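You operate a simulated robot arm through the tools that you are given. There is no shell and no other tool. Be economical: measure what you need, move in short steps, check, and stop when the job is done.

Carry out the task below with a simulated robot arm. There is one attempt and no reset: what you move stays moved.

## Task
Press both slipped loops back into the turntable coil with one winding.
Fine: pull out the white and blue keeper blocks, wind to 1, push each in on the loop of its colour; five moves; the yellow block stays in; no snag.
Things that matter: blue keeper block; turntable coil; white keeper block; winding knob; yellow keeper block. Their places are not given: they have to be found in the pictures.

It is judged by the outcome, as a careful person would: the job done as asked, and still so three seconds after it is handed in. It fails if anything else is knocked over, pushed out of place, dropped, spilled or broken.

## Robot
A 6-joint arm with a two-finger parallel gripper, fixed in place. Base frame: the origin is at the foot of the arm, x ahead of it, y to its left, z up; the work surface is at about z = 850. Readings come in mm, degrees, newtons and seconds.
With the tool pointing down near the work surface it reaches from about 360 to 820 mm from the base axis. Its first joint turns from -166.0 to 166.0 degrees. Payload 3.91 kg.
The TCP is the grasp point between the finger pads, 30 mm short of the fingertips. In the tool frame z runs along the fingers and y along their closing line. The gripper opens to 110 mm. The fingers are 20 mm wide and 10 mm thick; the gripper's body (48 by 112 mm) begins 55 mm behind the TCP.
Orientation is that of the tool frame in the base frame, as [roll, pitch, yaw] about the fixed x, y, z axes, in that order (R = Rz(yaw) Ry(pitch) Rx(roll)). With the fingers straight down and closing along the base's y, the tool's x points along the base's -x, its y along +y and its z along -z.

## Interface
- The arm moves only by the tool play_rows. Its argument "targets" is a list of rows, each a list of 7 numbers: the turn, a rotation vector about the tool's x, y, z in degrees, then the shift along the tool's x, y, z in mm, then the closure, from 0 (fully open) to 1 (shut). In form: [[wx, wy, wz, dx, dy, dz, hand], ...]. A call has 1 to 8 rows; each row shifts and turns the commanded pose from where the row before left it, along the tool's axes as they then stand. A row lasts 0.2 s, in which the tool goes at most 50 mm and 8.6 degrees; a call with a longer step from one row to the next is refused whole, and so is a gripper value outside its range. A pose out of reach is approached as far as the arm can. The call stops where the force on the tool passes 70 N (or 10 N more than at its start, if that is more) or the arm is blocked; 0.2 s more then pass. Each finger travels about 45 mm/s and halts on what it meets, pressing with about 38 N; the grip force reading is that of the motor and also rises with nothing between the fingers. The clock runs only during rows and for 0.2 s after the last one: add rows that do not move to give the fingers time. The reply holds the time, the measured pose of the TCP, the force on the tool along the base axes, the opening and the grip force, in the units named above and with some noise, with the torque about the TCP (base axes, N m) and any sound that the robot's microphone picked up.
- Cameras (640 x 400 px; columns grow to the right, rows downward): "scene" is fixed at [49.6, -501.7, 1610.3]; the picture's right is [0.85, -0.52, 0.00], its down [-0.24, -0.40, -0.88] and it looks along [0.46, 0.75, -0.47] (base axes); focal length 344 px, centre (320, 200). "wrist" rides on the gripper at [77, 7, -114] in the tool frame; the picture's right is [-0.09, 1.00, 0.00], its down [-0.80, -0.07, -0.59] and it looks along [-0.59, -0.05, 0.80] (tool axes); focal length 270 px, centre (320, 200).
- capture(camera): a new picture of that camera. No time passes.
- slide_trunk(by): slides the trunk up (or, below 0, down) by that many mm; the arm rides with it, the base frame stays. It gives what a move gives, with no picture.
- measure_at(camera, pixels): for up to 12 pixels [column, row] of the newest picture of that camera ("zoom" is the newest enlarged one), the place [x, y, z] in the base frame of the surface seen there, good to about 2 mm. No time passes.
- enlarge(camera, box): a new picture of the part [left, top, right, bottom] of that camera's present view, enlarged. No time passes.
- finish_job(): hands the job in; it is judged then, once.

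Work in short steps. Measure before you move; look again where a grasp or a placing could have gone wrong, and mend it. You have 80 turns and 34 pictures in all, those below and enlarged ones among them. Open the gripper and draw the arm clear of the work before you hand the job in, unless the task says otherwise; then end with one line.

The tools are called after "Request:" as a command line: name --pt "numbers of a row" for each row, then --argument value for the rest, lists and objects as JSON in quotes. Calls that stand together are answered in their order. play_rows: Moves the arm, as the interface text tells. Its arguments: {"type":"object","properties":{"targets":{"type":"array","items":{"type":"array","items":{"type":"number"}}}},"required":["targets"]} The other tools are called the same way: slide_trunk (by) slides the trunk up or down; capture (camera) takes a picture; measure_at (camera, pixels) gives the place of the surface under pixels of a picture; enlarge (camera, box) takes an enlarged picture of a part of a camera's view; finish_job () hands the job in.

At the start:

```text
time: 0.0
ee_pos: [339.2, 477.1, 1135.5]
tool_rot: [180.0, 0.0, 180.0]
ft_force: [0.1, -0.2, -0.7]
ft_torque: [0.05, -0.04, 0.03]
width: 109.9
grip_force: 0.0
trunk travel left (down, up): [-550.0, 60.0]
```

scene: 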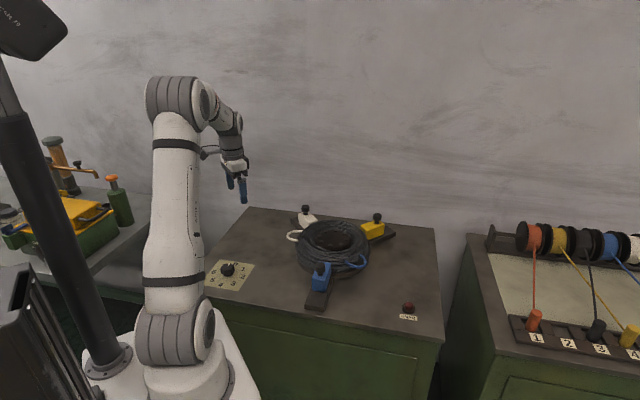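
wrist: 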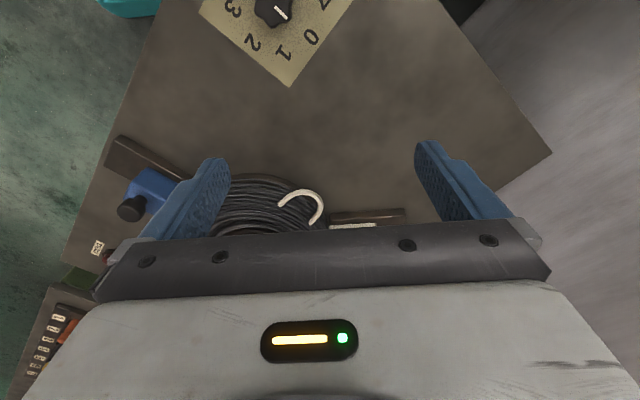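

The scene shows the coil near (333,245), white block (306,217), yellow (374,229), blue (320,277), and the knob dial (230,270). I'll enlarge both areas for details.

Request:
enlarge --camera "scene" --box '[270, 190, 430, 325]'

Request:
enlarge --camera "scene" --box '[195, 240, 275, 300]'

Request:
measure_at --camera "scene" --pixels '[[306, 209], [308, 219], [375, 216], [373, 232], [319, 268], [320, 280], [228, 268], [316, 303], [333, 240], [408, 308], [250, 290], [392, 236]]'

```text
2.96 times, centred on (350, 258) of scene
```

zoom: 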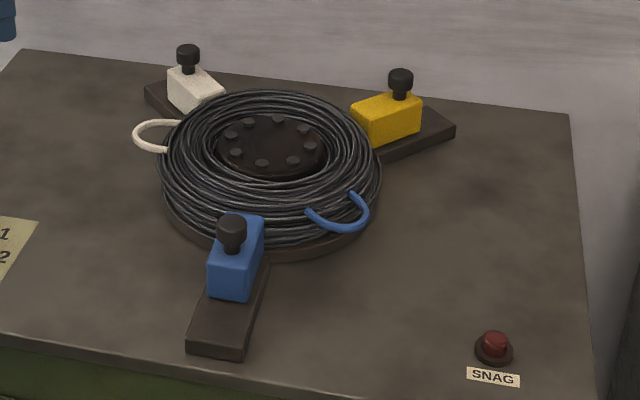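

```text
6.67 times, centred on (235, 270) of scene
```

zoom: 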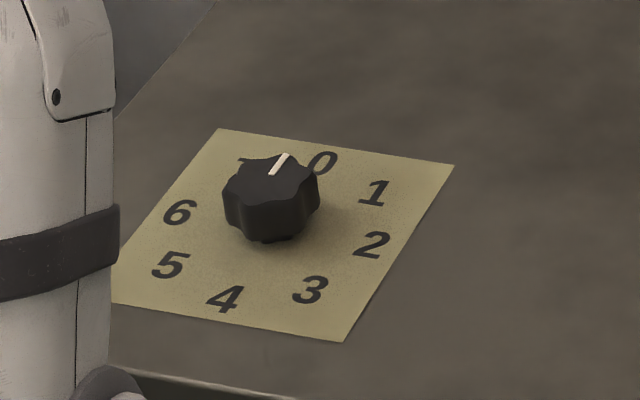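

```text
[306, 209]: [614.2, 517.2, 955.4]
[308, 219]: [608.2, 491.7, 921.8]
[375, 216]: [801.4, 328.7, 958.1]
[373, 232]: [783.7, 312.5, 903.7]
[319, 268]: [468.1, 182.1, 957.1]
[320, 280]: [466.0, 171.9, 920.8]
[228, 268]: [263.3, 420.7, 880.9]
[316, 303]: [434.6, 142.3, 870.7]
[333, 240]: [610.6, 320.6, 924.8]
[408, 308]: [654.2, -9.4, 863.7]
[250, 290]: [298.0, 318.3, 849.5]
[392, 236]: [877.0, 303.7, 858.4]
```

The knob points near 0, with 1 one step clockwise on the dial. I'll measure the dial in the current zoom.

Request:
measure_at --camera "zoom" --pixels '[[270, 178], [286, 156], [270, 174], [228, 190], [316, 180], [322, 163], [374, 193], [372, 245], [225, 298], [179, 212], [240, 225], [300, 215]]'

Request:
enlarge --camera "scene" --box '[280, 195, 400, 270]'

```text
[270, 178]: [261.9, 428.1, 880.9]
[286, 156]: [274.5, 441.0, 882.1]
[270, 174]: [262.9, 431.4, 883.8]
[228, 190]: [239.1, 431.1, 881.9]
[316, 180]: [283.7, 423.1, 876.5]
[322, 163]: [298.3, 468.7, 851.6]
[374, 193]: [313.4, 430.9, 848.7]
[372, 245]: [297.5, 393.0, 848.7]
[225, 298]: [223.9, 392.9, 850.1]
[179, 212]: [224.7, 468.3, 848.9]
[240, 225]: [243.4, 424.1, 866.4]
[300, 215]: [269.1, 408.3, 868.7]
```

```text
5.33 times, centred on (340, 232) of scene
```

zoom: 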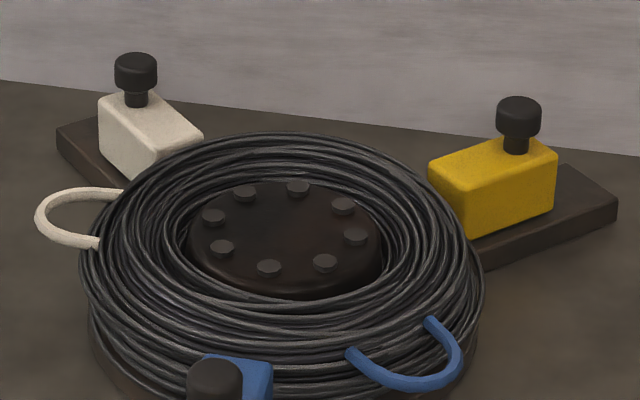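

Dial centre ≈ (261.5,430), pointer at 0 (45°), 1 at 0°, so the turn is 45° clockwise. Now measure blocks, loops and rails.

Request:
measure_at --camera "zoom" --pixels '[[135, 60], [125, 108], [185, 135], [120, 150], [60, 135], [45, 215], [455, 360], [285, 230], [518, 103], [110, 193], [95, 243], [440, 170]]'

Request:
enlarge --camera "scene" --box '[290, 235, 386, 315]'

```text
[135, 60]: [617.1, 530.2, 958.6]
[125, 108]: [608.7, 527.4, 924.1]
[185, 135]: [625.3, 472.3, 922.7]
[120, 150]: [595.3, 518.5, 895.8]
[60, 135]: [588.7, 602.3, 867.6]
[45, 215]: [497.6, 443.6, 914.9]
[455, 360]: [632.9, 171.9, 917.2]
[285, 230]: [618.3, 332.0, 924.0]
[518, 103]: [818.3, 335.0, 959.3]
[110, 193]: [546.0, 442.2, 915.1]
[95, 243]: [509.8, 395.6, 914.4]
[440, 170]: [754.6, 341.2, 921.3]
```

```text
5.00 times, centred on (338, 275) of scene
```

zoom: 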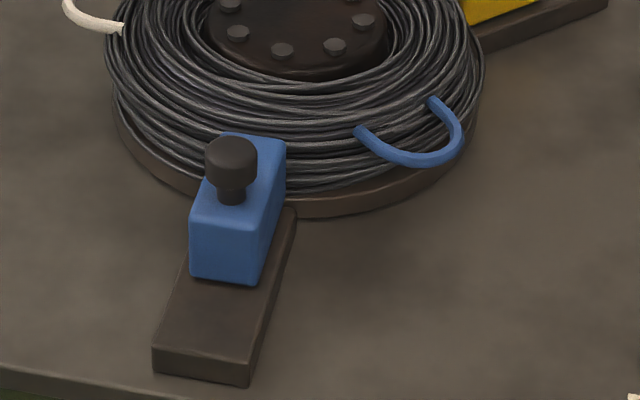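

Measure the blue block, its knob, its rail and the blue loop.

Request:
measure_at --camera "zoom" --pixels '[[230, 145], [232, 215], [265, 145], [225, 250], [200, 205], [265, 265], [155, 350], [248, 365], [405, 162], [457, 155], [358, 130], [432, 102]]'

Request:
play_rows --pt "0 0 8 0 0 0 0"

```text
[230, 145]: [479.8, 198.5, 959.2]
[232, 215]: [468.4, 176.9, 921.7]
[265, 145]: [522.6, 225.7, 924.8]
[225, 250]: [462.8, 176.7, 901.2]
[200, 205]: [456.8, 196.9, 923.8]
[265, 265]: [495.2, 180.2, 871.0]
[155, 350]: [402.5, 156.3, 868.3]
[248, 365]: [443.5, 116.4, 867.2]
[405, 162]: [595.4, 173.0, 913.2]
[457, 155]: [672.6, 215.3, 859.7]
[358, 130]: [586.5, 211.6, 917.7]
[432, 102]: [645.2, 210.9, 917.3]
```

```text
time: 0.4
ee_pos: [339.2, 476.1, 1134.2]
tool_rot: [180.0, 0.0, 172.0]
ft_force: [0.3, 0.0, 0.1]
ft_torque: [0.05, -0.01, 0.01]
width: 110.0
grip_force: 0.1
trunk travel left (down, up): [-550.0, 60.0]
```

Rotation sign confirmed (tool +z turn lowers yaw). Centre of turntable ≈ (618,335); blue's rail runs along −135°. I turn the hand to yaw 225° so it closes across blue's rail.

Request:
play_rows --pt "0 0 -7.57 0 0 0 0" --pt "0 0 -7.57 0 0 0 0" --pt "0 0 -7.57 0 0 0 0" --pt "0 0 -7.57 0 0 0 0" --pt "0 0 -7.57 0 0 0 0" --pt "0 0 -7.57 0 0 0 0" --pt "0 0 -7.58 0 0 0 0"

```text
time: 2.0
ee_pos: [339.4, 477.2, 1135.3]
tool_rot: [179.9, 0.0, -134.9]
ft_force: [0.4, -0.5, -0.1]
ft_torque: [-0.03, -0.04, -0.02]
width: 109.9
grip_force: 0.1
trunk travel left (down, up): [-550.0, 60.0]
```

Now I move to above the blue knob (479,197).

Request:
play_rows --pt "0 0 0 12.4 -37.1 11.9 0" --pt "0 0 0 12.4 -37.1 11.9 0" --pt "0 0 0 12.4 -37.1 11.9 0" --pt "0 0 0 12.4 -37.1 11.9 0" --pt "0 0 0 12.4 -37.1 11.9 0" --pt "0 0 0 12.4 -37.1 11.9 0" --pt "0 0 0 12.4 -37.1 11.9 0" --pt "0 0 0 12.4 -37.1 11.9 0"

Request:
capture --camera "wrist"

```text
time: 3.8
ee_pos: [480.1, 195.1, 1040.3]
tool_rot: [180.0, 0.1, -135.0]
ft_force: [0.4, 0.2, 0.2]
ft_torque: [0.01, 0.01, -0.03]
width: 109.8
grip_force: 0.0
trunk travel left (down, up): [-550.0, 60.0]
```

```text
27 pictures are left
```

wrist: 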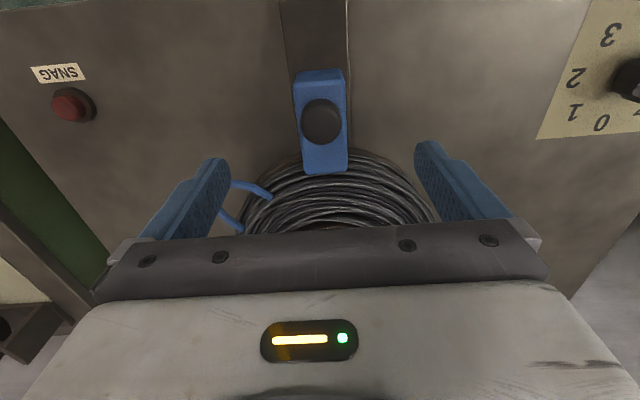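

The wrist view shows the knob at (321,122) between the fingers; I measure knob, block edges and the rail end.

Request:
measure_at --camera "wrist" --pixels '[[321, 118], [304, 118], [339, 118], [321, 102], [321, 136], [296, 150], [346, 150], [321, 165], [321, 75], [318, 20]]'

```text
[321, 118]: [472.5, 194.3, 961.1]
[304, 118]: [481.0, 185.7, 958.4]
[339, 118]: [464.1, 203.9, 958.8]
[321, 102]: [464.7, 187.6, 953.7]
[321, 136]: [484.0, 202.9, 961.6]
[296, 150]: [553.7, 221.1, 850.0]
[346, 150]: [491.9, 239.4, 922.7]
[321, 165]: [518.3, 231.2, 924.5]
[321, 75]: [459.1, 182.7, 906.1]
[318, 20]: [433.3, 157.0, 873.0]
```

Knob centre ≈ (475,195), top 960. I adjust, descend to TCP z≈962, then check force.

Request:
play_rows --pt "0 0 0 3.5 3.5 40 0" --pt "0 0 0 0 0 38 0" --pt "0 0 0 0 0 0 0.5" --pt "0 0 0 0 0 0 0.8" --pt "0 0 0 0 0 0 0.8" --pt "0 0 0 0 0 0 0.8" --pt "0 0 0 0 0 0 0.8" --pt "0 0 0 0 0 0 0.8"

```text
time: 5.6
ee_pos: [477.1, 195.7, 961.0]
tool_rot: [179.8, 0.1, -134.9]
ft_force: [17.7, -22.7, 0.5]
ft_torque: [-0.76, -0.45, -0.1]
width: 31.6
grip_force: 45.6
trunk travel left (down, up): [-550.0, 60.0]
```

Gripped at 31.6 mm with some side load from an offset; I relieve it by 2 mm and pull radially outward 30 mm.

Request:
play_rows --pt "0 0 0 0 -2 0 0.8" --pt "0 0 0 6 0 0 0.8" --pt "0 0 0 8 0 0 0.8" --pt "0 0 0 8 0 0 0.8" --pt "0 0 0 8 0 0 0.8" --pt "0 0 0 0 0 0 0.8"

Request:
enlarge --camera "scene" --box '[280, 220, 376, 320]'

```text
time: 7.0
ee_pos: [455.2, 171.6, 962.4]
tool_rot: [179.9, -0.2, -135.0]
ft_force: [8.7, -10.4, -18.9]
ft_torque: [0.36, -0.81, 0.03]
width: 31.3
grip_force: 45.1
trunk travel left (down, up): [-550.0, 60.0]
```

```text
4.00 times, centred on (328, 270) of scene
```

zoom: 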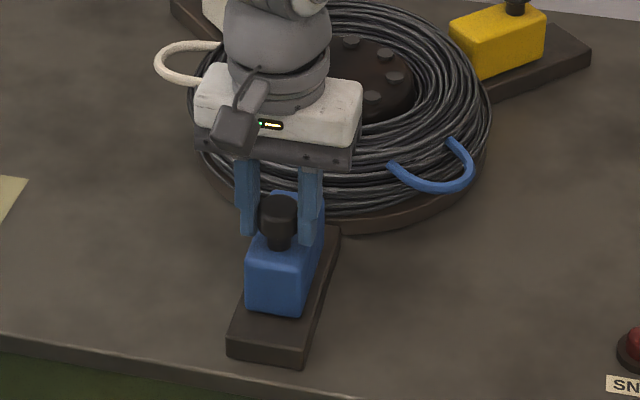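

Block is following (outer end nearer the rail end, width still 31.3). I pull further 24 mm and watch the force.

Request:
play_rows --pt "0 0 0 6 0 0 0.8" --pt "0 0 0 6 0 0 0.8" --pt "0 0 0 6 0 0 0.8" --pt "0 0 0 6 0 0 0.8" --pt "0 0 0 0 0 0 0.8"

Request:
capture --camera "wrist"

```text
time: 8.2
ee_pos: [442.8, 159.9, 962.6]
tool_rot: [-179.9, 0.1, -135.1]
ft_force: [25.7, 10.1, -12.6]
ft_torque: [0.64, -0.91, 0.11]
width: 31.3
grip_force: 45.5
trunk travel left (down, up): [-550.0, 60.0]
```

```text
25 pictures are left
```

wrist: 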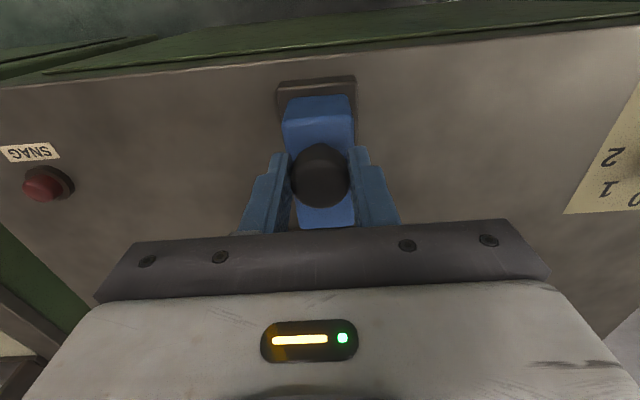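

Travel ≈ 49 mm with inward resistance of 25 N: likely at its stop. I ease back slightly, release and rise.

Request:
play_rows --pt "0 0 0 -3 0 0 0.8" --pt "0 0 0 0 0 0 0.4" --pt "0 0 0 0 0 0 0.4" --pt "0 0 0 0 0 0 0.3" --pt "0 0 0 0 0 -40 0.3" --pt "0 0 0 0 0 -40 0.3" --pt "0 0 0 0 0 -20 0.3"

Request:
capture --camera "wrist"

```text
time: 9.8
ee_pos: [437.9, 159.7, 1061.3]
tool_rot: [-179.9, 0.0, -135.0]
ft_force: [0.1, 0.0, 0.2]
ft_torque: [0.03, -0.02, 0.01]
width: 77.0
grip_force: 0.1
trunk travel left (down, up): [-550.0, 60.0]
```

```text
24 pictures are left
```

wrist: 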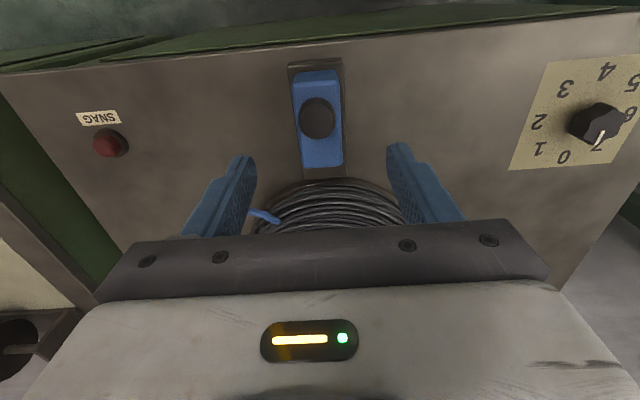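

Blue is near the outer end. I measure how far it came.

Request:
measure_at --camera "wrist" --pixels '[[317, 116], [317, 134], [318, 160], [318, 78], [315, 65], [322, 172], [325, 183], [602, 130], [598, 142], [563, 157], [538, 149]]'

```text
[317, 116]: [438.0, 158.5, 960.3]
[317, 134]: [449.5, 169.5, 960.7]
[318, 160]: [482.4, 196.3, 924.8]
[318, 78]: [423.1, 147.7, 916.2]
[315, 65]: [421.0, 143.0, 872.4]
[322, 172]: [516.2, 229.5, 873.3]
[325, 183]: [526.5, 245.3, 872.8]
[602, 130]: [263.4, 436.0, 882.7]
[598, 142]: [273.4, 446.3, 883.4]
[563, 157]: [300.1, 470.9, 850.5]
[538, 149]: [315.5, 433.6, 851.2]
```

Blue came out 50 mm to the rail's end (knob at (440,160)); the winding knob is still at 0. Next I turn to yaw 270° for the white block.

Request:
play_rows --pt "0 0 -7.5 0 0 0 0" --pt "0 0 -7.5 0 0 0 0" --pt "0 0 -7.5 0 0 0 0" --pt "0 0 -7.5 0 0 0 0" --pt "0 0 -7.5 0 0 0 0" --pt "0 0 -7.5 0 0 0 0"

Request:
play_rows --pt "0 0 0 -40 -22.4 0 0" --pt "0 0 0 -40 -22.4 0 0" --pt "0 0 0 -40 -22.4 0 0" --pt "0 0 0 -40 -22.4 0 0" --pt "0 0 0 -40 -22.4 0 0" --pt "0 0 0 -40 -22.4 0 0" --pt "0 0 0 -40 -22.4 0 0" --pt "0 0 0 -40 -22.4 0 0"

Request:
capture --camera "wrist"

```text
time: 11.2
ee_pos: [440.7, 159.5, 1062.3]
tool_rot: [180.0, 0.0, -89.9]
ft_force: [0.6, 0.6, 0.3]
ft_torque: [-0.03, -0.02, 0.0]
width: 110.2
grip_force: 0.0
trunk travel left (down, up): [-550.0, 60.0]
```

```text
time: 13.0
ee_pos: [619.6, 481.5, 1062.3]
tool_rot: [179.9, -0.1, -90.1]
ft_force: [0.2, 0.4, 0.5]
ft_torque: [0.03, -0.01, -0.03]
width: 109.9
grip_force: 0.0
trunk travel left (down, up): [-550.0, 60.0]
```

```text
23 pictures are left
```

wrist: 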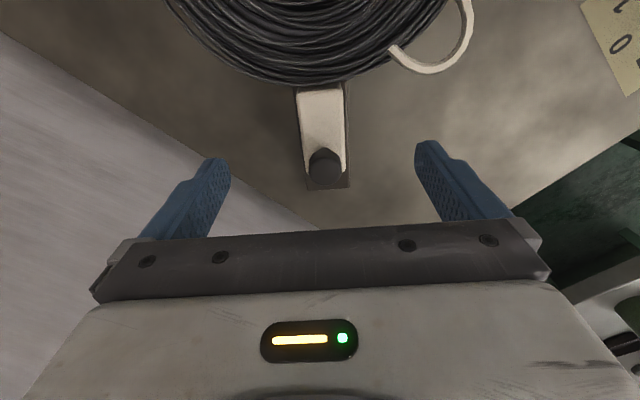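

White knob seen at (325,165). I measure it and its rail's end.

Request:
measure_at --camera "wrist" --pixels '[[325, 158], [309, 162], [342, 162], [325, 175], [320, 100], [328, 187], [335, 185], [300, 140], [346, 100], [430, 70], [467, 20], [392, 50]]'

```text
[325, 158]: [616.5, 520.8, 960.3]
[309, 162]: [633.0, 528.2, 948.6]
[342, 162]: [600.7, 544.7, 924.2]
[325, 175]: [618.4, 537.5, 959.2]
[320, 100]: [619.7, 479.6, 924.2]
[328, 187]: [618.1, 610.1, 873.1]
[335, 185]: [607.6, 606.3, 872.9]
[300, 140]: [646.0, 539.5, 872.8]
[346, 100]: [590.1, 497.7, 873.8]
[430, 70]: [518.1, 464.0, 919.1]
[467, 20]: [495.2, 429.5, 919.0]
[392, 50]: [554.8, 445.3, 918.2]
```

White knob centre ≈ (617,529). I move above it to test reach.

Request:
play_rows --pt "0 0 0 -24 1.5 20 0" --pt "0 0 0 -24 1.5 20 0" --pt "0 0 0 0 0 0 0"

```text
time: 13.8
ee_pos: [615.1, 526.7, 1022.9]
tool_rot: [180.0, 0.0, -90.0]
ft_force: [-0.4, -0.5, -0.1]
ft_torque: [0.03, 0.02, -0.02]
width: 110.2
grip_force: 0.0
trunk travel left (down, up): [-550.0, 60.0]
```

Reached. I probe the reach for the pulled-out place at this height (y=579) before gripping.

Request:
play_rows --pt "0 0 0 -28 -2 0 0" --pt "0 0 0 -28 0 0 0" --pt "0 0 0 0 0 0 0"

```text
time: 14.6
ee_pos: [593.7, 550.2, 1025.3]
tool_rot: [-180.0, 0.0, -90.0]
ft_force: [0.2, -0.2, 0.2]
ft_torque: [0.03, 0.02, -0.02]
width: 110.1
grip_force: 0.1
out of reach, approached as far as the arm can: row 1, 2
trunk travel left (down, up): [-550.0, 60.0]
```

Vertical tool stops at ~810 mm radius. I'll come back inward, and then lean the tool so fingers point outward (negative turn about tool y).

Request:
play_rows --pt "0 0 0 40 0 0 0" --pt "0 0 0 40 0 0 0" --pt "0 0 0 0 0 0 0"

Request:
play_rows --pt "0 -8 0 0 0 0 0" --pt "0 -8 0 0 0 0 0" --pt "0 -8 0 0 0 0 0"

```text
time: 15.4
ee_pos: [593.9, 470.1, 1023.5]
tool_rot: [180.0, 0.0, -89.9]
ft_force: [-1.3, 0.0, -0.2]
ft_torque: [0.01, -0.01, -0.01]
width: 110.1
grip_force: 0.0
trunk travel left (down, up): [-550.0, 60.0]
```

```text
time: 16.2
ee_pos: [594.5, 470.3, 1024.0]
tool_rot: [-180.0, 24.2, -90.2]
ft_force: [-0.6, -0.1, -0.2]
ft_torque: [-0.01, 0.03, -0.02]
width: 109.7
grip_force: 0.0
trunk travel left (down, up): [-550.0, 60.0]
```

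Tilt is as intended. I probe the far place again, high.

Request:
play_rows --pt "0 0 0 -33.5 -7.7 15 0" --pt "0 0 0 -33.5 -7.7 15 0" --pt "0 0 0 -33.5 -7.7 15 0" --pt "0 0 0 0 0 0 0"

```text
time: 17.2
ee_pos: [616.0, 580.7, 1025.5]
tool_rot: [-180.0, 23.9, -90.0]
ft_force: [-0.4, -0.5, 0.4]
ft_torque: [0.0, -0.01, 0.03]
width: 109.9
grip_force: 0.1
trunk travel left (down, up): [-550.0, 60.0]
```

Reached. Check it at gripping height too (z≈962); the hand clears the knob.

Request:
play_rows --pt "0 0 0 12.6 0 28.3 0" --pt "0 0 0 12.6 0 28.3 0" --pt "0 0 0 0 0 0 0"

```text
time: 18.0
ee_pos: [617.3, 579.0, 961.9]
tool_rot: [179.9, 23.9, -90.0]
ft_force: [-0.4, -0.7, 0.7]
ft_torque: [0.02, -0.04, 0.01]
width: 110.0
grip_force: 0.0
trunk travel left (down, up): [-550.0, 60.0]
```

Reachable. I slide inward at this height to straddle the white knob, then close.

Request:
play_rows --pt "0 0 0 17 0 -7.6 0" --pt "0 0 0 17 0 -7.6 0" --pt "0 0 0 17 0 -7.6 0" --pt "0 0 0 0 0 0 0.5" --pt "0 0 0 0 0 0 0.8" --pt "0 0 0 0 0 0 0.8" --pt "0 0 0 0 0 0 0.8" --pt "0 0 0 0 0 0 0.8"

```text
time: 19.8
ee_pos: [618.8, 524.1, 963.3]
tool_rot: [-179.8, 24.1, -90.1]
ft_force: [15.1, 1.7, -0.4]
ft_torque: [0.17, -0.52, -0.25]
width: 31.6
grip_force: 26.8
trunk travel left (down, up): [-550.0, 60.0]
```

Gripped at 31.6 mm. I pull white straight outward (+y) about 50 mm.

Request:
play_rows --pt "0 0 0 0 -1 0 0.8" --pt "0 0 0 -7.5 0 3.34 0.8" --pt "0 0 0 -7.5 0 3.34 0.8" --pt "0 0 0 -7.5 0 3.34 0.8" --pt "0 0 0 -7.5 0 3.34 0.8" --pt "0 0 0 -7.5 0 3.34 0.8" --pt "0 0 0 -7.5 0 3.34 0.8" --pt "0 0 0 -1 0 0.5 0.8"

```text
time: 21.6
ee_pos: [619.4, 574.6, 963.4]
tool_rot: [179.9, 23.9, -90.0]
ft_force: [5.4, 0.7, 2.5]
ft_torque: [0.58, -0.1, -0.08]
width: 31.5
grip_force: 44.9
trunk travel left (down, up): [-550.0, 60.0]
```

Moved 50 mm with little force; I nudge 3 mm to confirm the end stop, then release and back upward along the tool.

Request:
play_rows --pt "0 0 0 -2.7 0 1.2 0.8" --pt "0 0 0 0 0 0 0.8"

```text
time: 22.2
ee_pos: [618.6, 573.8, 963.7]
tool_rot: [179.9, 23.9, -90.1]
ft_force: [1.1, -16.9, 4.3]
ft_torque: [-0.39, 0.09, -0.07]
width: 31.3
grip_force: 44.7
trunk travel left (down, up): [-550.0, 60.0]
```

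The end stop is felt (−17 N). Release and retreat.

Request:
play_rows --pt "0 0 0 2.7 0 -1.2 0.8" --pt "0 0 0 0 0 0 0.4" --pt "0 0 0 0 0 0 0.3" --pt "0 0 0 0 0 0 0.3" --pt "0 0 0 0 0 -40 0.3" --pt "0 0 0 0 0 -40 0.3" --pt "0 0 0 0 0 -20 0.3"

Request:
enlarge --camera "scene" --box '[270, 180, 430, 320]'

```text
time: 23.8
ee_pos: [618.0, 535.2, 1054.6]
tool_rot: [-180.0, 24.1, -90.0]
ft_force: [0.2, 0.7, -0.2]
ft_torque: [0.05, -0.01, -0.03]
width: 77.1
grip_force: 0.0
trunk travel left (down, up): [-550.0, 60.0]
```

```text
2.86 times, centred on (350, 250) of scene
```

zoom: 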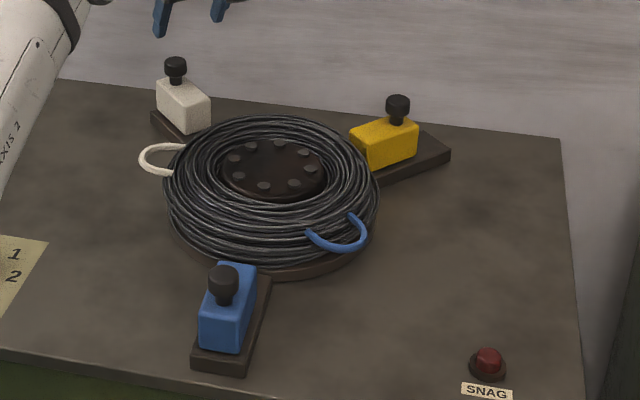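

Both blocks are out, yellow untouched, snag lamp dark. I level the tool and go over the winding knob (261.5,430).

Request:
play_rows --pt "0 8 0 0 0 0 0.3" --pt "0 8 0 0 0 0 0.3" --pt "0 8 0 0 0 0 0.3"

Request:
play_rows --pt "0 0 0 13.1 44.6 6 0" --pt "0 0 0 13.1 44.6 6 0" --pt "0 0 0 13.1 44.6 6 0" --pt "0 0 0 13.1 44.6 6 0" --pt "0 0 0 13.1 44.6 6 0" --pt "0 0 0 13.1 44.6 6 0" --pt "0 0 0 13.1 44.6 6 0" --pt "0 0 0 13.1 44.6 6 0"

Request:
capture --camera "wrist"

```text
time: 24.6
ee_pos: [606.1, 523.8, 1053.6]
tool_rot: [-179.9, -0.1, -90.0]
ft_force: [-1.1, -1.0, -0.2]
ft_torque: [0.04, -0.02, 0.01]
width: 76.9
grip_force: 0.1
out of reach, approached as far as the arm can: row 3
trunk travel left (down, up): [-550.0, 60.0]
```

```text
time: 26.4
ee_pos: [250.5, 418.0, 1002.2]
tool_rot: [-180.0, -0.1, -90.1]
ft_force: [-0.2, 0.5, 1.1]
ft_torque: [0.01, -0.01, 0.01]
width: 109.9
grip_force: 0.1
trunk travel left (down, up): [-550.0, 60.0]
```

```text
21 pictures are left
```

wrist: 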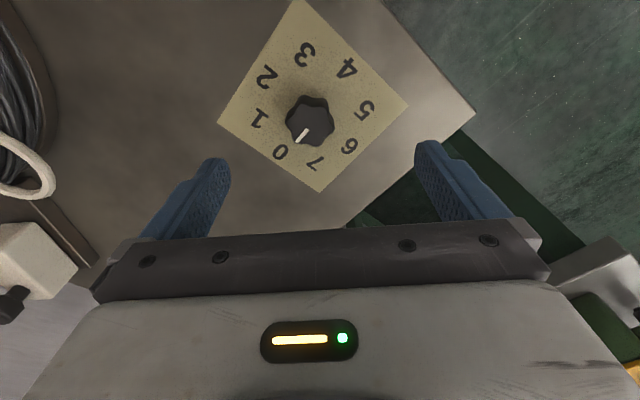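

Knob at (310,118). Measure its extents.

Request:
measure_at --camera "wrist" --pixels '[[310, 118], [289, 120], [330, 118], [310, 98], [311, 140], [307, 130], [299, 141], [281, 153], [259, 119], [348, 69], [349, 147], [303, 53]]'

Request:
enlarge --camera "wrist" --box '[250, 70, 370, 170]'

```text
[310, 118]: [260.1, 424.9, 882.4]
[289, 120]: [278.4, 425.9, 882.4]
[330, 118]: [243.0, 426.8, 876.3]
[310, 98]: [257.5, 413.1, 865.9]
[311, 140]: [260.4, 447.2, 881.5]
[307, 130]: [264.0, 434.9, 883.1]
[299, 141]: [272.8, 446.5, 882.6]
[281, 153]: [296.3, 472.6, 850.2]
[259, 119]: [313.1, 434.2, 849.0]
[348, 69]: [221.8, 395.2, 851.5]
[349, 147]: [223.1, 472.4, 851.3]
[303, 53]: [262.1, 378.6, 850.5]
```

```text
4.00 times, centred on (310, 120) of wrist
```

zoom: 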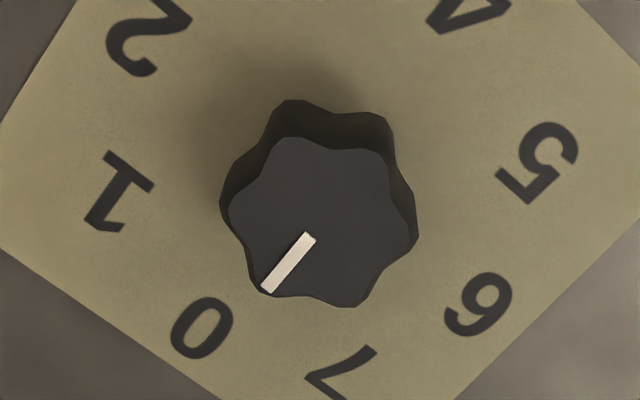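

Six lobes with valleys at base azimuth 15/75/135°. I'll centre at (260.5,431), turn to yaw 225° so the pads bridge valleys, and descend partly.

Request:
play_rows --pt "0 0 0 -13 -10 0 0" --pt "0 0 7.5 0 0 0 0" --pt "0 0 7.5 0 0 0 0" --pt "0 0 7.5 0 0 0 0" --pt "0 0 7.5 0 0 0 0" --pt "0 0 7.5 0 0 0 0" --pt "0 0 7.5 0 0 0 0" --pt "0 0 0 0 0 40 0"

Request:
play_rows --pt "0 0 0 0 0 40 0" --pt "0 0 0 0 0 32 0" --pt "0 0 0 0 0 0 0.4" --pt "0 0 0 0 0 0 0.4"

Request:
capture --camera "wrist"

```text
time: 28.2
ee_pos: [263.1, 431.4, 962.1]
tool_rot: [179.9, -0.1, -135.1]
ft_force: [0.4, -0.4, -0.4]
ft_torque: [0.01, 0.04, -0.03]
width: 110.0
grip_force: 0.1
trunk travel left (down, up): [-550.0, 60.0]
```

```text
time: 29.2
ee_pos: [262.2, 431.8, 891.9]
tool_rot: [-180.0, 0.0, -135.0]
ft_force: [0.5, -0.2, 0.2]
ft_torque: [-0.01, -0.01, -0.01]
width: 66.1
grip_force: 0.0
trunk travel left (down, up): [-550.0, 60.0]
```

```text
19 pictures are left
```

wrist: 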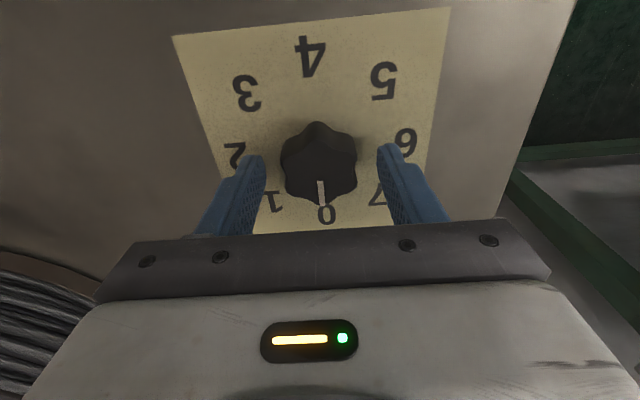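

The knob is centred between the pads. Close on it and check.

Request:
play_rows --pt "0 0 0 0 0 0 0.6" --pt "0 0 0 0 0 0 0.75" --pt "0 0 0 0 0 0 0.75" --pt "0 0 0 0 0 0 0.75" --pt "0 0 0 0 0 0 0.75"

```text
time: 30.4
ee_pos: [262.6, 431.5, 891.8]
tool_rot: [180.0, 0.0, -134.9]
ft_force: [0.4, 0.8, -0.8]
ft_torque: [-0.14, -0.37, -0.01]
width: 41.8
grip_force: 45.1
trunk travel left (down, up): [-550.0, 60.0]
```

Gripped at 41.8 mm without side load. Turn 45° clockwise (positive about tool z), in small rows.

Request:
play_rows --pt "0 0 6.5 0 0 0 0.75" --pt "0 0 6.5 0 0 0 0.75" --pt "0 0 6.4 0 0 0 0.75" --pt "0 0 6.4 0 0 0 0.75" --pt "0 0 6.4 0 0 0 0.75" --pt "0 0 6.4 0 0 0 0.75" --pt "0 0 6.4 0 0 0 0.75" --pt "0 0 0 0 0 0 0.75"

Request:
capture --camera "wrist"

Request:
enlarge --camera "scene" --box '[270, 180, 430, 320]'

```text
time: 32.2
ee_pos: [263.9, 431.6, 892.2]
tool_rot: [-179.9, 0.0, 179.9]
ft_force: [8.3, -19.1, -19.9]
ft_torque: [0.15, -0.63, 0.0]
width: 41.5
grip_force: 44.8
trunk travel left (down, up): [-550.0, 60.0]
```

```text
18 pictures are left
```

wrist: 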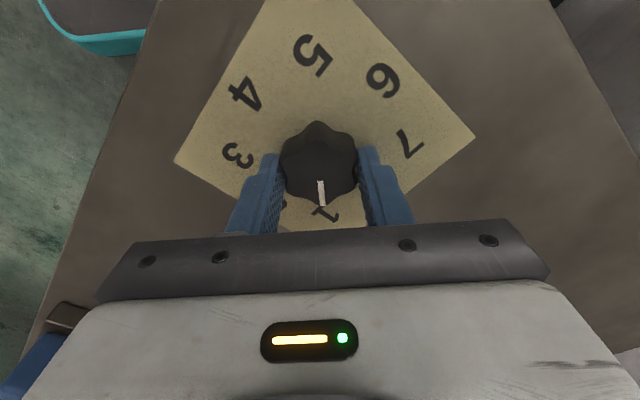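

```text
2.86 times, centred on (350, 250) of scene
```

zoom: 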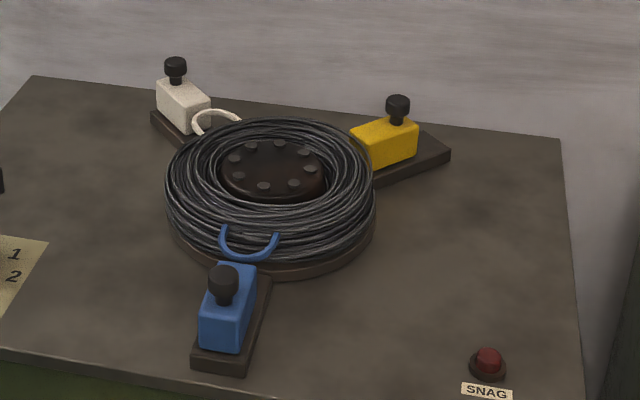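

The pointer is at 1, both loops now face their blocks, and there's no snag. I relieve the side load, open, and rise.

Request:
play_rows --pt "0 0 0 -0.5 -1.5 0 0.75" --pt "0 0 0 0 0 0 0.4" --pt "0 0 0 0 0 0 0.3" --pt "0 0 0 0 0 0 0.2" --pt "0 0 0 0 0 -45 0.2" --pt "0 0 0 0 0 -45 0.2" --pt "0 0 0 0 0 -45 0.2" --pt "0 0 0 0 0 -35 0.2"

Request:
capture --camera "wrist"

```text
time: 34.0
ee_pos: [262.6, 431.6, 1065.7]
tool_rot: [-179.9, 0.0, 180.0]
ft_force: [-0.3, -0.3, 0.7]
ft_torque: [0.0, 0.04, 0.0]
width: 88.0
grip_force: 0.1
trunk travel left (down, up): [-550.0, 60.0]
```

```text
16 pictures are left
```

wrist: 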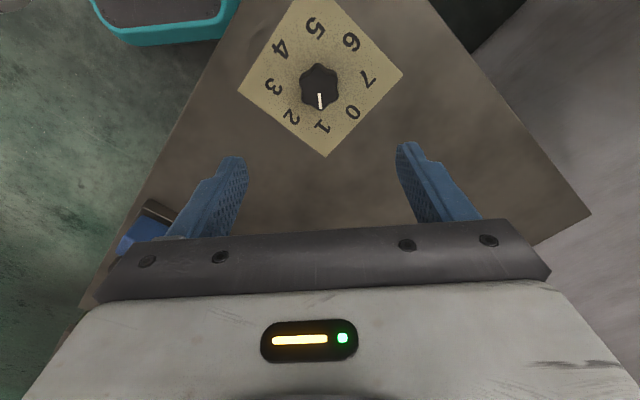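

Winding is done at 1. Now I turn back to yaw 225° and go over the blue knob at (440,160).

Request:
play_rows --pt "0 0 -7.5 0 0 0 0" --pt "0 0 -7.5 0 0 0 0" --pt "0 0 -7.5 0 0 0 0" --pt "0 0 -7.5 0 0 0 0" --pt "0 0 -7.5 0 0 0 0" --pt "0 0 -7.5 0 0 0 0"

Request:
play_rows --pt "0 0 0 8.4 -39.7 6.9 0" --pt "0 0 0 8.4 -39.7 6.9 0" --pt "0 0 0 8.4 -39.7 6.9 0" --pt "0 0 0 8.4 -39.7 6.9 0" --pt "0 0 0 8.4 -39.7 6.9 0" --pt "0 0 0 8.4 -39.7 6.9 0" --pt "0 0 0 8.4 -39.7 6.9 0" --pt "0 0 0 8.4 -39.7 6.9 0"

Request:
capture --camera "wrist"

```text
time: 35.4
ee_pos: [261.2, 432.3, 1061.6]
tool_rot: [-179.9, -0.1, -134.8]
ft_force: [0.1, 0.1, 0.2]
ft_torque: [0.02, -0.02, 0.0]
width: 110.1
grip_force: 0.1
trunk travel left (down, up): [-550.0, 60.0]
```

```text
time: 37.2
ee_pos: [440.4, 156.7, 1005.5]
tool_rot: [180.0, -0.1, -134.9]
ft_force: [0.4, 0.9, -0.9]
ft_torque: [-0.03, 0.01, 0.0]
width: 109.9
grip_force: 0.0
trunk travel left (down, up): [-550.0, 60.0]
```

```text
15 pictures are left
```

wrist: 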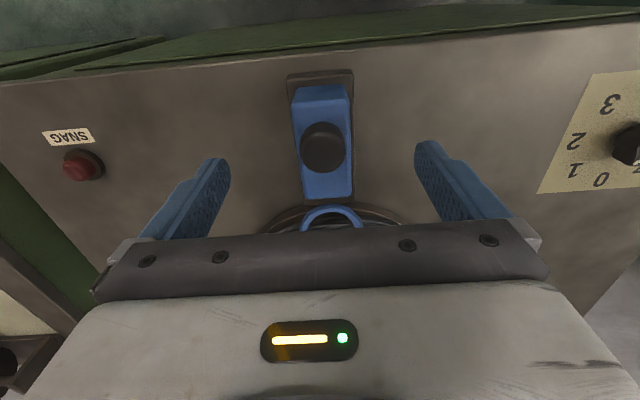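

The blue loop sits right in front of the block at (332,218). I descend and grip the blue knob.

Request:
play_rows --pt "0 0 0 -2 1.5 43 0" --pt "0 0 0 0 0 0 0.5" --pt "0 0 0 0 0 0 0.8" --pt "0 0 0 0 0 0 0.8" --pt "0 0 0 0 0 0 0.8" --pt "0 0 0 0 0 0 0.8" --pt "0 0 0 0 0 0 0.8"

```text
time: 38.8
ee_pos: [442.3, 159.2, 964.0]
tool_rot: [-180.0, 0.1, -135.1]
ft_force: [10.1, -11.3, -1.1]
ft_torque: [-0.34, -0.34, -0.02]
width: 31.4
grip_force: 44.8
trunk travel left (down, up): [-550.0, 60.0]
```

Gripped. Push blue inward along its rail, about 50 mm.

Request:
play_rows --pt "0 0 0 -6 -1 0 0.8" --pt "0 0 0 -7 0 0 0.8" --pt "0 0 0 -7 0 0 0.8" --pt "0 0 0 -7 0 0 0.8" --pt "0 0 0 -7 0 0 0.8" --pt "0 0 0 -7 0 0 0.8" --pt "0 0 0 -7 0 0 0.8" --pt "0 0 0 0 0 0 0.8"

```text
time: 40.6
ee_pos: [475.6, 193.2, 963.3]
tool_rot: [180.0, -0.1, -135.0]
ft_force: [18.7, -17.7, 0.2]
ft_torque: [-0.63, -0.32, 0.05]
width: 31.3
grip_force: 45.1
trunk travel left (down, up): [-550.0, 60.0]
```

47.5 mm in with no stop felt yet; push a few mm more to the stop.

Request:
play_rows --pt "0 0 0 -3 -1 0 0.8" --pt "0 0 0 -3 0 0 0.8" --pt "0 0 0 0 0 0 0.8"

Request:
enlarge --camera "scene" --box '[290, 220, 386, 310]'

```text
time: 41.4
ee_pos: [478.1, 195.1, 964.2]
tool_rot: [179.8, -0.2, -135.2]
ft_force: [2.6, -33.9, -1.3]
ft_torque: [-0.89, -0.01, -0.21]
width: 31.2
grip_force: 44.8
trunk travel left (down, up): [-550.0, 60.0]
```

```text
4.44 times, centred on (338, 265) of scene
```

zoom: 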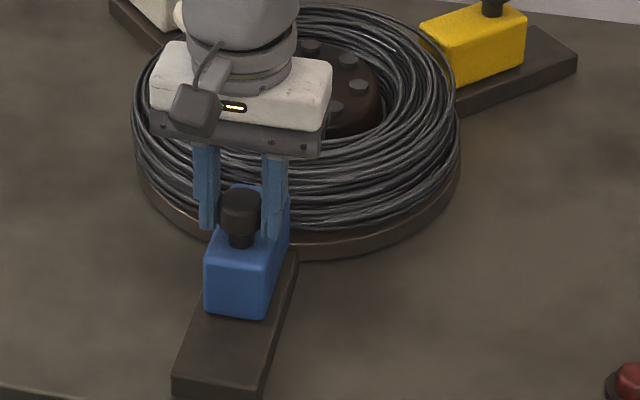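

Stop felt (≈22 N outward), loop pressed in. I ease off, release and rise.

Request:
play_rows --pt "0 0 0 2 -1.5 0 0.8" --pt "0 0 0 0 0 0 0.4" --pt "0 0 0 0 0 0 0.3" --pt "0 0 0 0 0 0 0.3" --pt "0 0 0 0 0 -40 0.3" --pt "0 0 0 0 0 -40 0.3" --pt "0 0 0 0 0 -20 0.3"

Request:
capture --camera "wrist"

```text
time: 43.0
ee_pos: [478.8, 198.0, 1065.1]
tool_rot: [-180.0, 0.0, -135.0]
ft_force: [0.4, -0.1, -0.4]
ft_torque: [-0.03, -0.01, 0.03]
width: 77.1
grip_force: 0.0
trunk travel left (down, up): [-550.0, 60.0]
```

```text
13 pictures are left
```

wrist: 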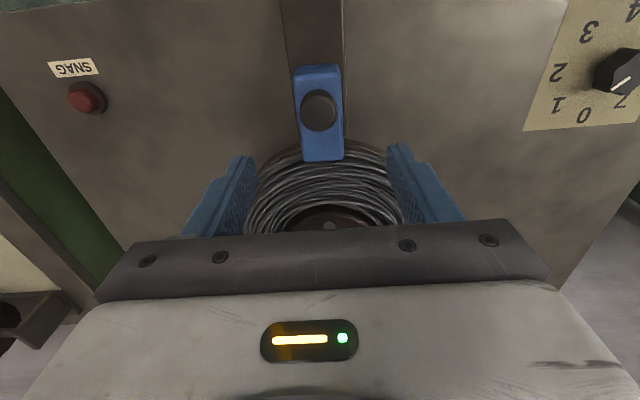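

The blue loop is gone. I check the blue knob's place against the original (475,195).

Request:
measure_at --camera "wrist" --pixels '[[319, 110], [319, 93], [319, 126], [303, 108], [336, 108]]'

Request:
play_rows --pt "0 0 -7.5 0 0 0 0" --pt "0 0 -7.5 0 0 0 0" --pt "0 0 -7.5 0 0 0 0" --pt "0 0 -7.5 0 0 0 0" --pt "0 0 -7.5 0 0 0 0" --pt "0 0 -7.5 0 0 0 0"

```text
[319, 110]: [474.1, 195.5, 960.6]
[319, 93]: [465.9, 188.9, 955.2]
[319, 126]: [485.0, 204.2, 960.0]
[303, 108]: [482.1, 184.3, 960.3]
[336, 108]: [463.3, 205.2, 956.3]
```

```text
time: 44.4
ee_pos: [478.5, 196.4, 1064.5]
tool_rot: [179.9, 0.0, -89.9]
ft_force: [0.4, -0.5, -0.5]
ft_torque: [0.01, 0.0, 0.02]
width: 110.2
grip_force: 0.1
trunk travel left (down, up): [-550.0, 60.0]
```

Blue is back at its original seat. Now to white: move over the coil to (604,470), then tilt.

Request:
play_rows --pt "0 0 0 -39.1 -17.9 0 0" --pt "0 0 0 -39.1 -17.9 0 0" --pt "0 0 0 -39.1 -17.9 0 0" --pt "0 0 0 -39.1 -17.9 0 0" --pt "0 0 0 -39.1 -17.9 0 0" --pt "0 0 0 -39.1 -17.9 0 0" --pt "0 0 0 -39.1 -17.9 0 0"

Request:
play_rows --pt "0 -8 0 0 0 0 0" --pt "0 -8 0 0 0 0 0" --pt "0 -8 0 0 0 0 0" --pt "0 0 0 0 0 0 0"

Request:
capture --camera "wrist"

```text
time: 46.0
ee_pos: [602.6, 473.0, 1062.8]
tool_rot: [179.9, -0.1, -90.1]
ft_force: [0.0, 1.2, -0.6]
ft_torque: [0.0, 0.0, 0.01]
width: 110.0
grip_force: 0.1
trunk travel left (down, up): [-550.0, 60.0]
```

```text
time: 47.0
ee_pos: [603.5, 471.2, 1064.6]
tool_rot: [-179.9, 24.1, -90.1]
ft_force: [-0.2, 0.1, -0.3]
ft_torque: [0.01, 0.02, -0.02]
width: 110.2
grip_force: 0.0
trunk travel left (down, up): [-550.0, 60.0]
```

```text
12 pictures are left
```

wrist: 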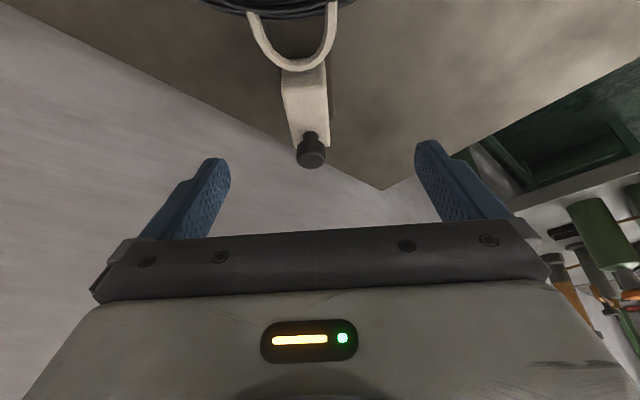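

The white loop sits in front of the white block. I go back along the earlier approach line to the knob.

Request:
play_rows --pt "0 0 0 -26.4 -7.2 17 0" --pt "0 0 0 -26.4 -7.2 17 0" --pt "0 0 0 0 0 0 0"

Request:
play_rows --pt "0 0 0 0 0 33 0" --pt "0 0 0 0 0 33 0" --pt "0 0 0 0 0 33 0" --pt "0 0 0 0 0 0 0"

Request:
capture --camera "wrist"

```text
time: 47.8
ee_pos: [619.1, 531.1, 1056.1]
tool_rot: [179.9, 24.1, -90.0]
ft_force: [0.4, -0.5, 0.5]
ft_torque: [-0.01, 0.0, -0.02]
width: 109.9
grip_force: 0.1
trunk travel left (down, up): [-550.0, 60.0]
```

```text
time: 48.8
ee_pos: [618.5, 572.0, 964.6]
tool_rot: [-180.0, 24.1, -90.0]
ft_force: [0.0, -0.1, -0.5]
ft_torque: [0.05, 0.01, 0.01]
width: 110.1
grip_force: 0.0
trunk travel left (down, up): [-550.0, 60.0]
```

```text
11 pictures are left
```

wrist: 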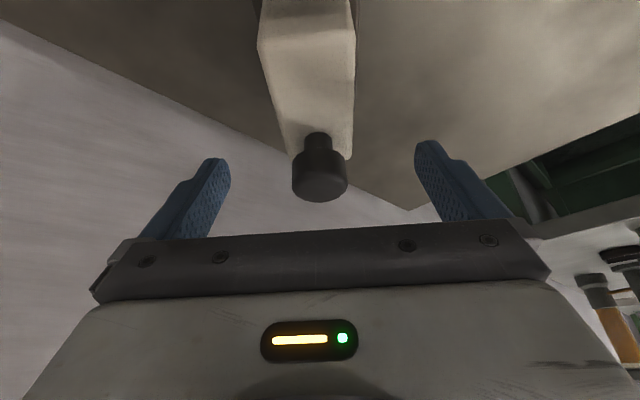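

The knob is centred between the pads. Close on it.

Request:
play_rows --pt "0 0 0 0 0 0 0.5" --pt "0 0 0 0 0 0 0.8" --pt "0 0 0 0 0 0 0.8" --pt "0 0 0 0 0 0 0.8" --pt "0 0 0 0 0 0 0.8"

```text
time: 50.0
ee_pos: [618.6, 572.5, 965.5]
tool_rot: [180.0, 24.0, -90.0]
ft_force: [4.3, 0.5, -0.5]
ft_torque: [0.01, -0.05, -0.05]
width: 31.6
grip_force: 28.7
trunk travel left (down, up): [-550.0, 60.0]
```

Gripped at 31.6 mm. Push white inward ~49 mm.

Request:
play_rows --pt "0 0 0 7.5 0 -3.34 0.8" --pt "0 0 0 7.5 0 -3.34 0.8" --pt "0 0 0 7.5 0 -3.34 0.8" --pt "0 0 0 7.5 0 -3.34 0.8" --pt "0 0 0 7.5 0 -3.34 0.8" --pt "0 0 0 7.5 0 -3.34 0.8" --pt "0 0 0 0 0 0 0.8"

Request:
play_rows --pt "0 0 0 2.7 0 -1.2 0.8" --pt "0 0 0 1.8 0 -0.8 0.8" --pt "0 0 0 0 0 0 0.8"

```text
time: 51.6
ee_pos: [618.6, 522.5, 965.8]
tool_rot: [-180.0, 24.0, -90.1]
ft_force: [5.2, 1.9, 3.5]
ft_torque: [0.33, -0.07, -0.1]
width: 31.4
grip_force: 45.0
trunk travel left (down, up): [-550.0, 60.0]
```

```text
time: 52.4
ee_pos: [618.4, 522.5, 965.7]
tool_rot: [-179.8, 24.2, -89.9]
ft_force: [8.3, 33.5, 9.5]
ft_torque: [1.03, -0.22, -0.04]
width: 31.4
grip_force: 45.1
trunk travel left (down, up): [-550.0, 60.0]
```

The inner stop is felt (33 N). Ease off, release, and retreat along the tool.

Request:
play_rows --pt "0 0 0 -3.8 0 1.6 0.8" --pt "0 0 0 0 0 0 0.4" --pt "0 0 0 0 0 0 0.3" --pt "0 0 0 0 0 0 0.3" --pt "0 0 0 0 0 -40 0.3" --pt "0 0 0 0 0 -40 0.3" --pt "0 0 0 0 0 -40 0.3" --pt "0 0 0 40 0 -20 0.3"

Request:
play_rows --pt "0 8 0 0 0 0 0.3" --pt "0 8 0 0 0 0 0.3" --pt "0 8 0 0 0 0 0.3" --pt "0 0 0 0 45 -10 0.3" --pt "0 0 0 0 45 -10 0.3" --pt "0 0 0 0 45 -10 0.3" --pt "0 0 0 0 45 -10 0.3" --pt "0 0 0 0 45 -10 0.3"

Request:
enlarge --camera "scene" --box '[190, 180, 430, 330]'

```text
time: 54.2
ee_pos: [621.1, 429.0, 1078.1]
tool_rot: [-180.0, 24.0, -89.9]
ft_force: [0.5, 0.0, -0.8]
ft_torque: [0.03, -0.01, -0.03]
width: 77.0
grip_force: 0.1
trunk travel left (down, up): [-550.0, 60.0]
```

```text
time: 56.0
ee_pos: [392.5, 431.1, 1126.8]
tool_rot: [-179.8, 0.1, -90.0]
ft_force: [-0.2, 0.0, 0.6]
ft_torque: [0.0, -0.02, 0.02]
width: 77.1
grip_force: 0.1
trunk travel left (down, up): [-550.0, 60.0]
```

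```text
2.67 times, centred on (310, 255) of scene
```

zoom: 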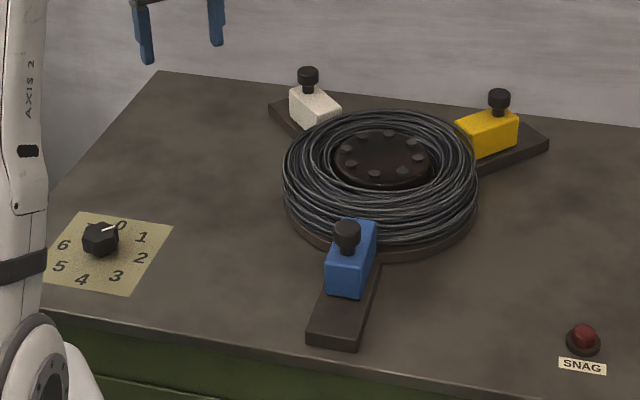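

Both loops are gone, yellow is in, and the snag lamp is dark. One last measurement of pointer and white knob.

Request:
measure_at --camera "zoom" --pixels '[[104, 230], [115, 226], [307, 70], [499, 93], [347, 226]]'

```text
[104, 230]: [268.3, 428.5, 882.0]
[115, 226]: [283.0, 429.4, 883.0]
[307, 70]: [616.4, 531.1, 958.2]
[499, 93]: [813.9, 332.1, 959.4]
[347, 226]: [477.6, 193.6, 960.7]
```

The pointer is at 0° (number 1) and all three blocks are seated at their original places; I hand it in.

Request:
finish_job

```text
The job is handed in.
```

Both slipped loops are pressed back into the coil. It took five moves with one winding to 1. The white and blue blocks are back on their loops, the yellow block stayed in, and the snag lamp stayed dark.
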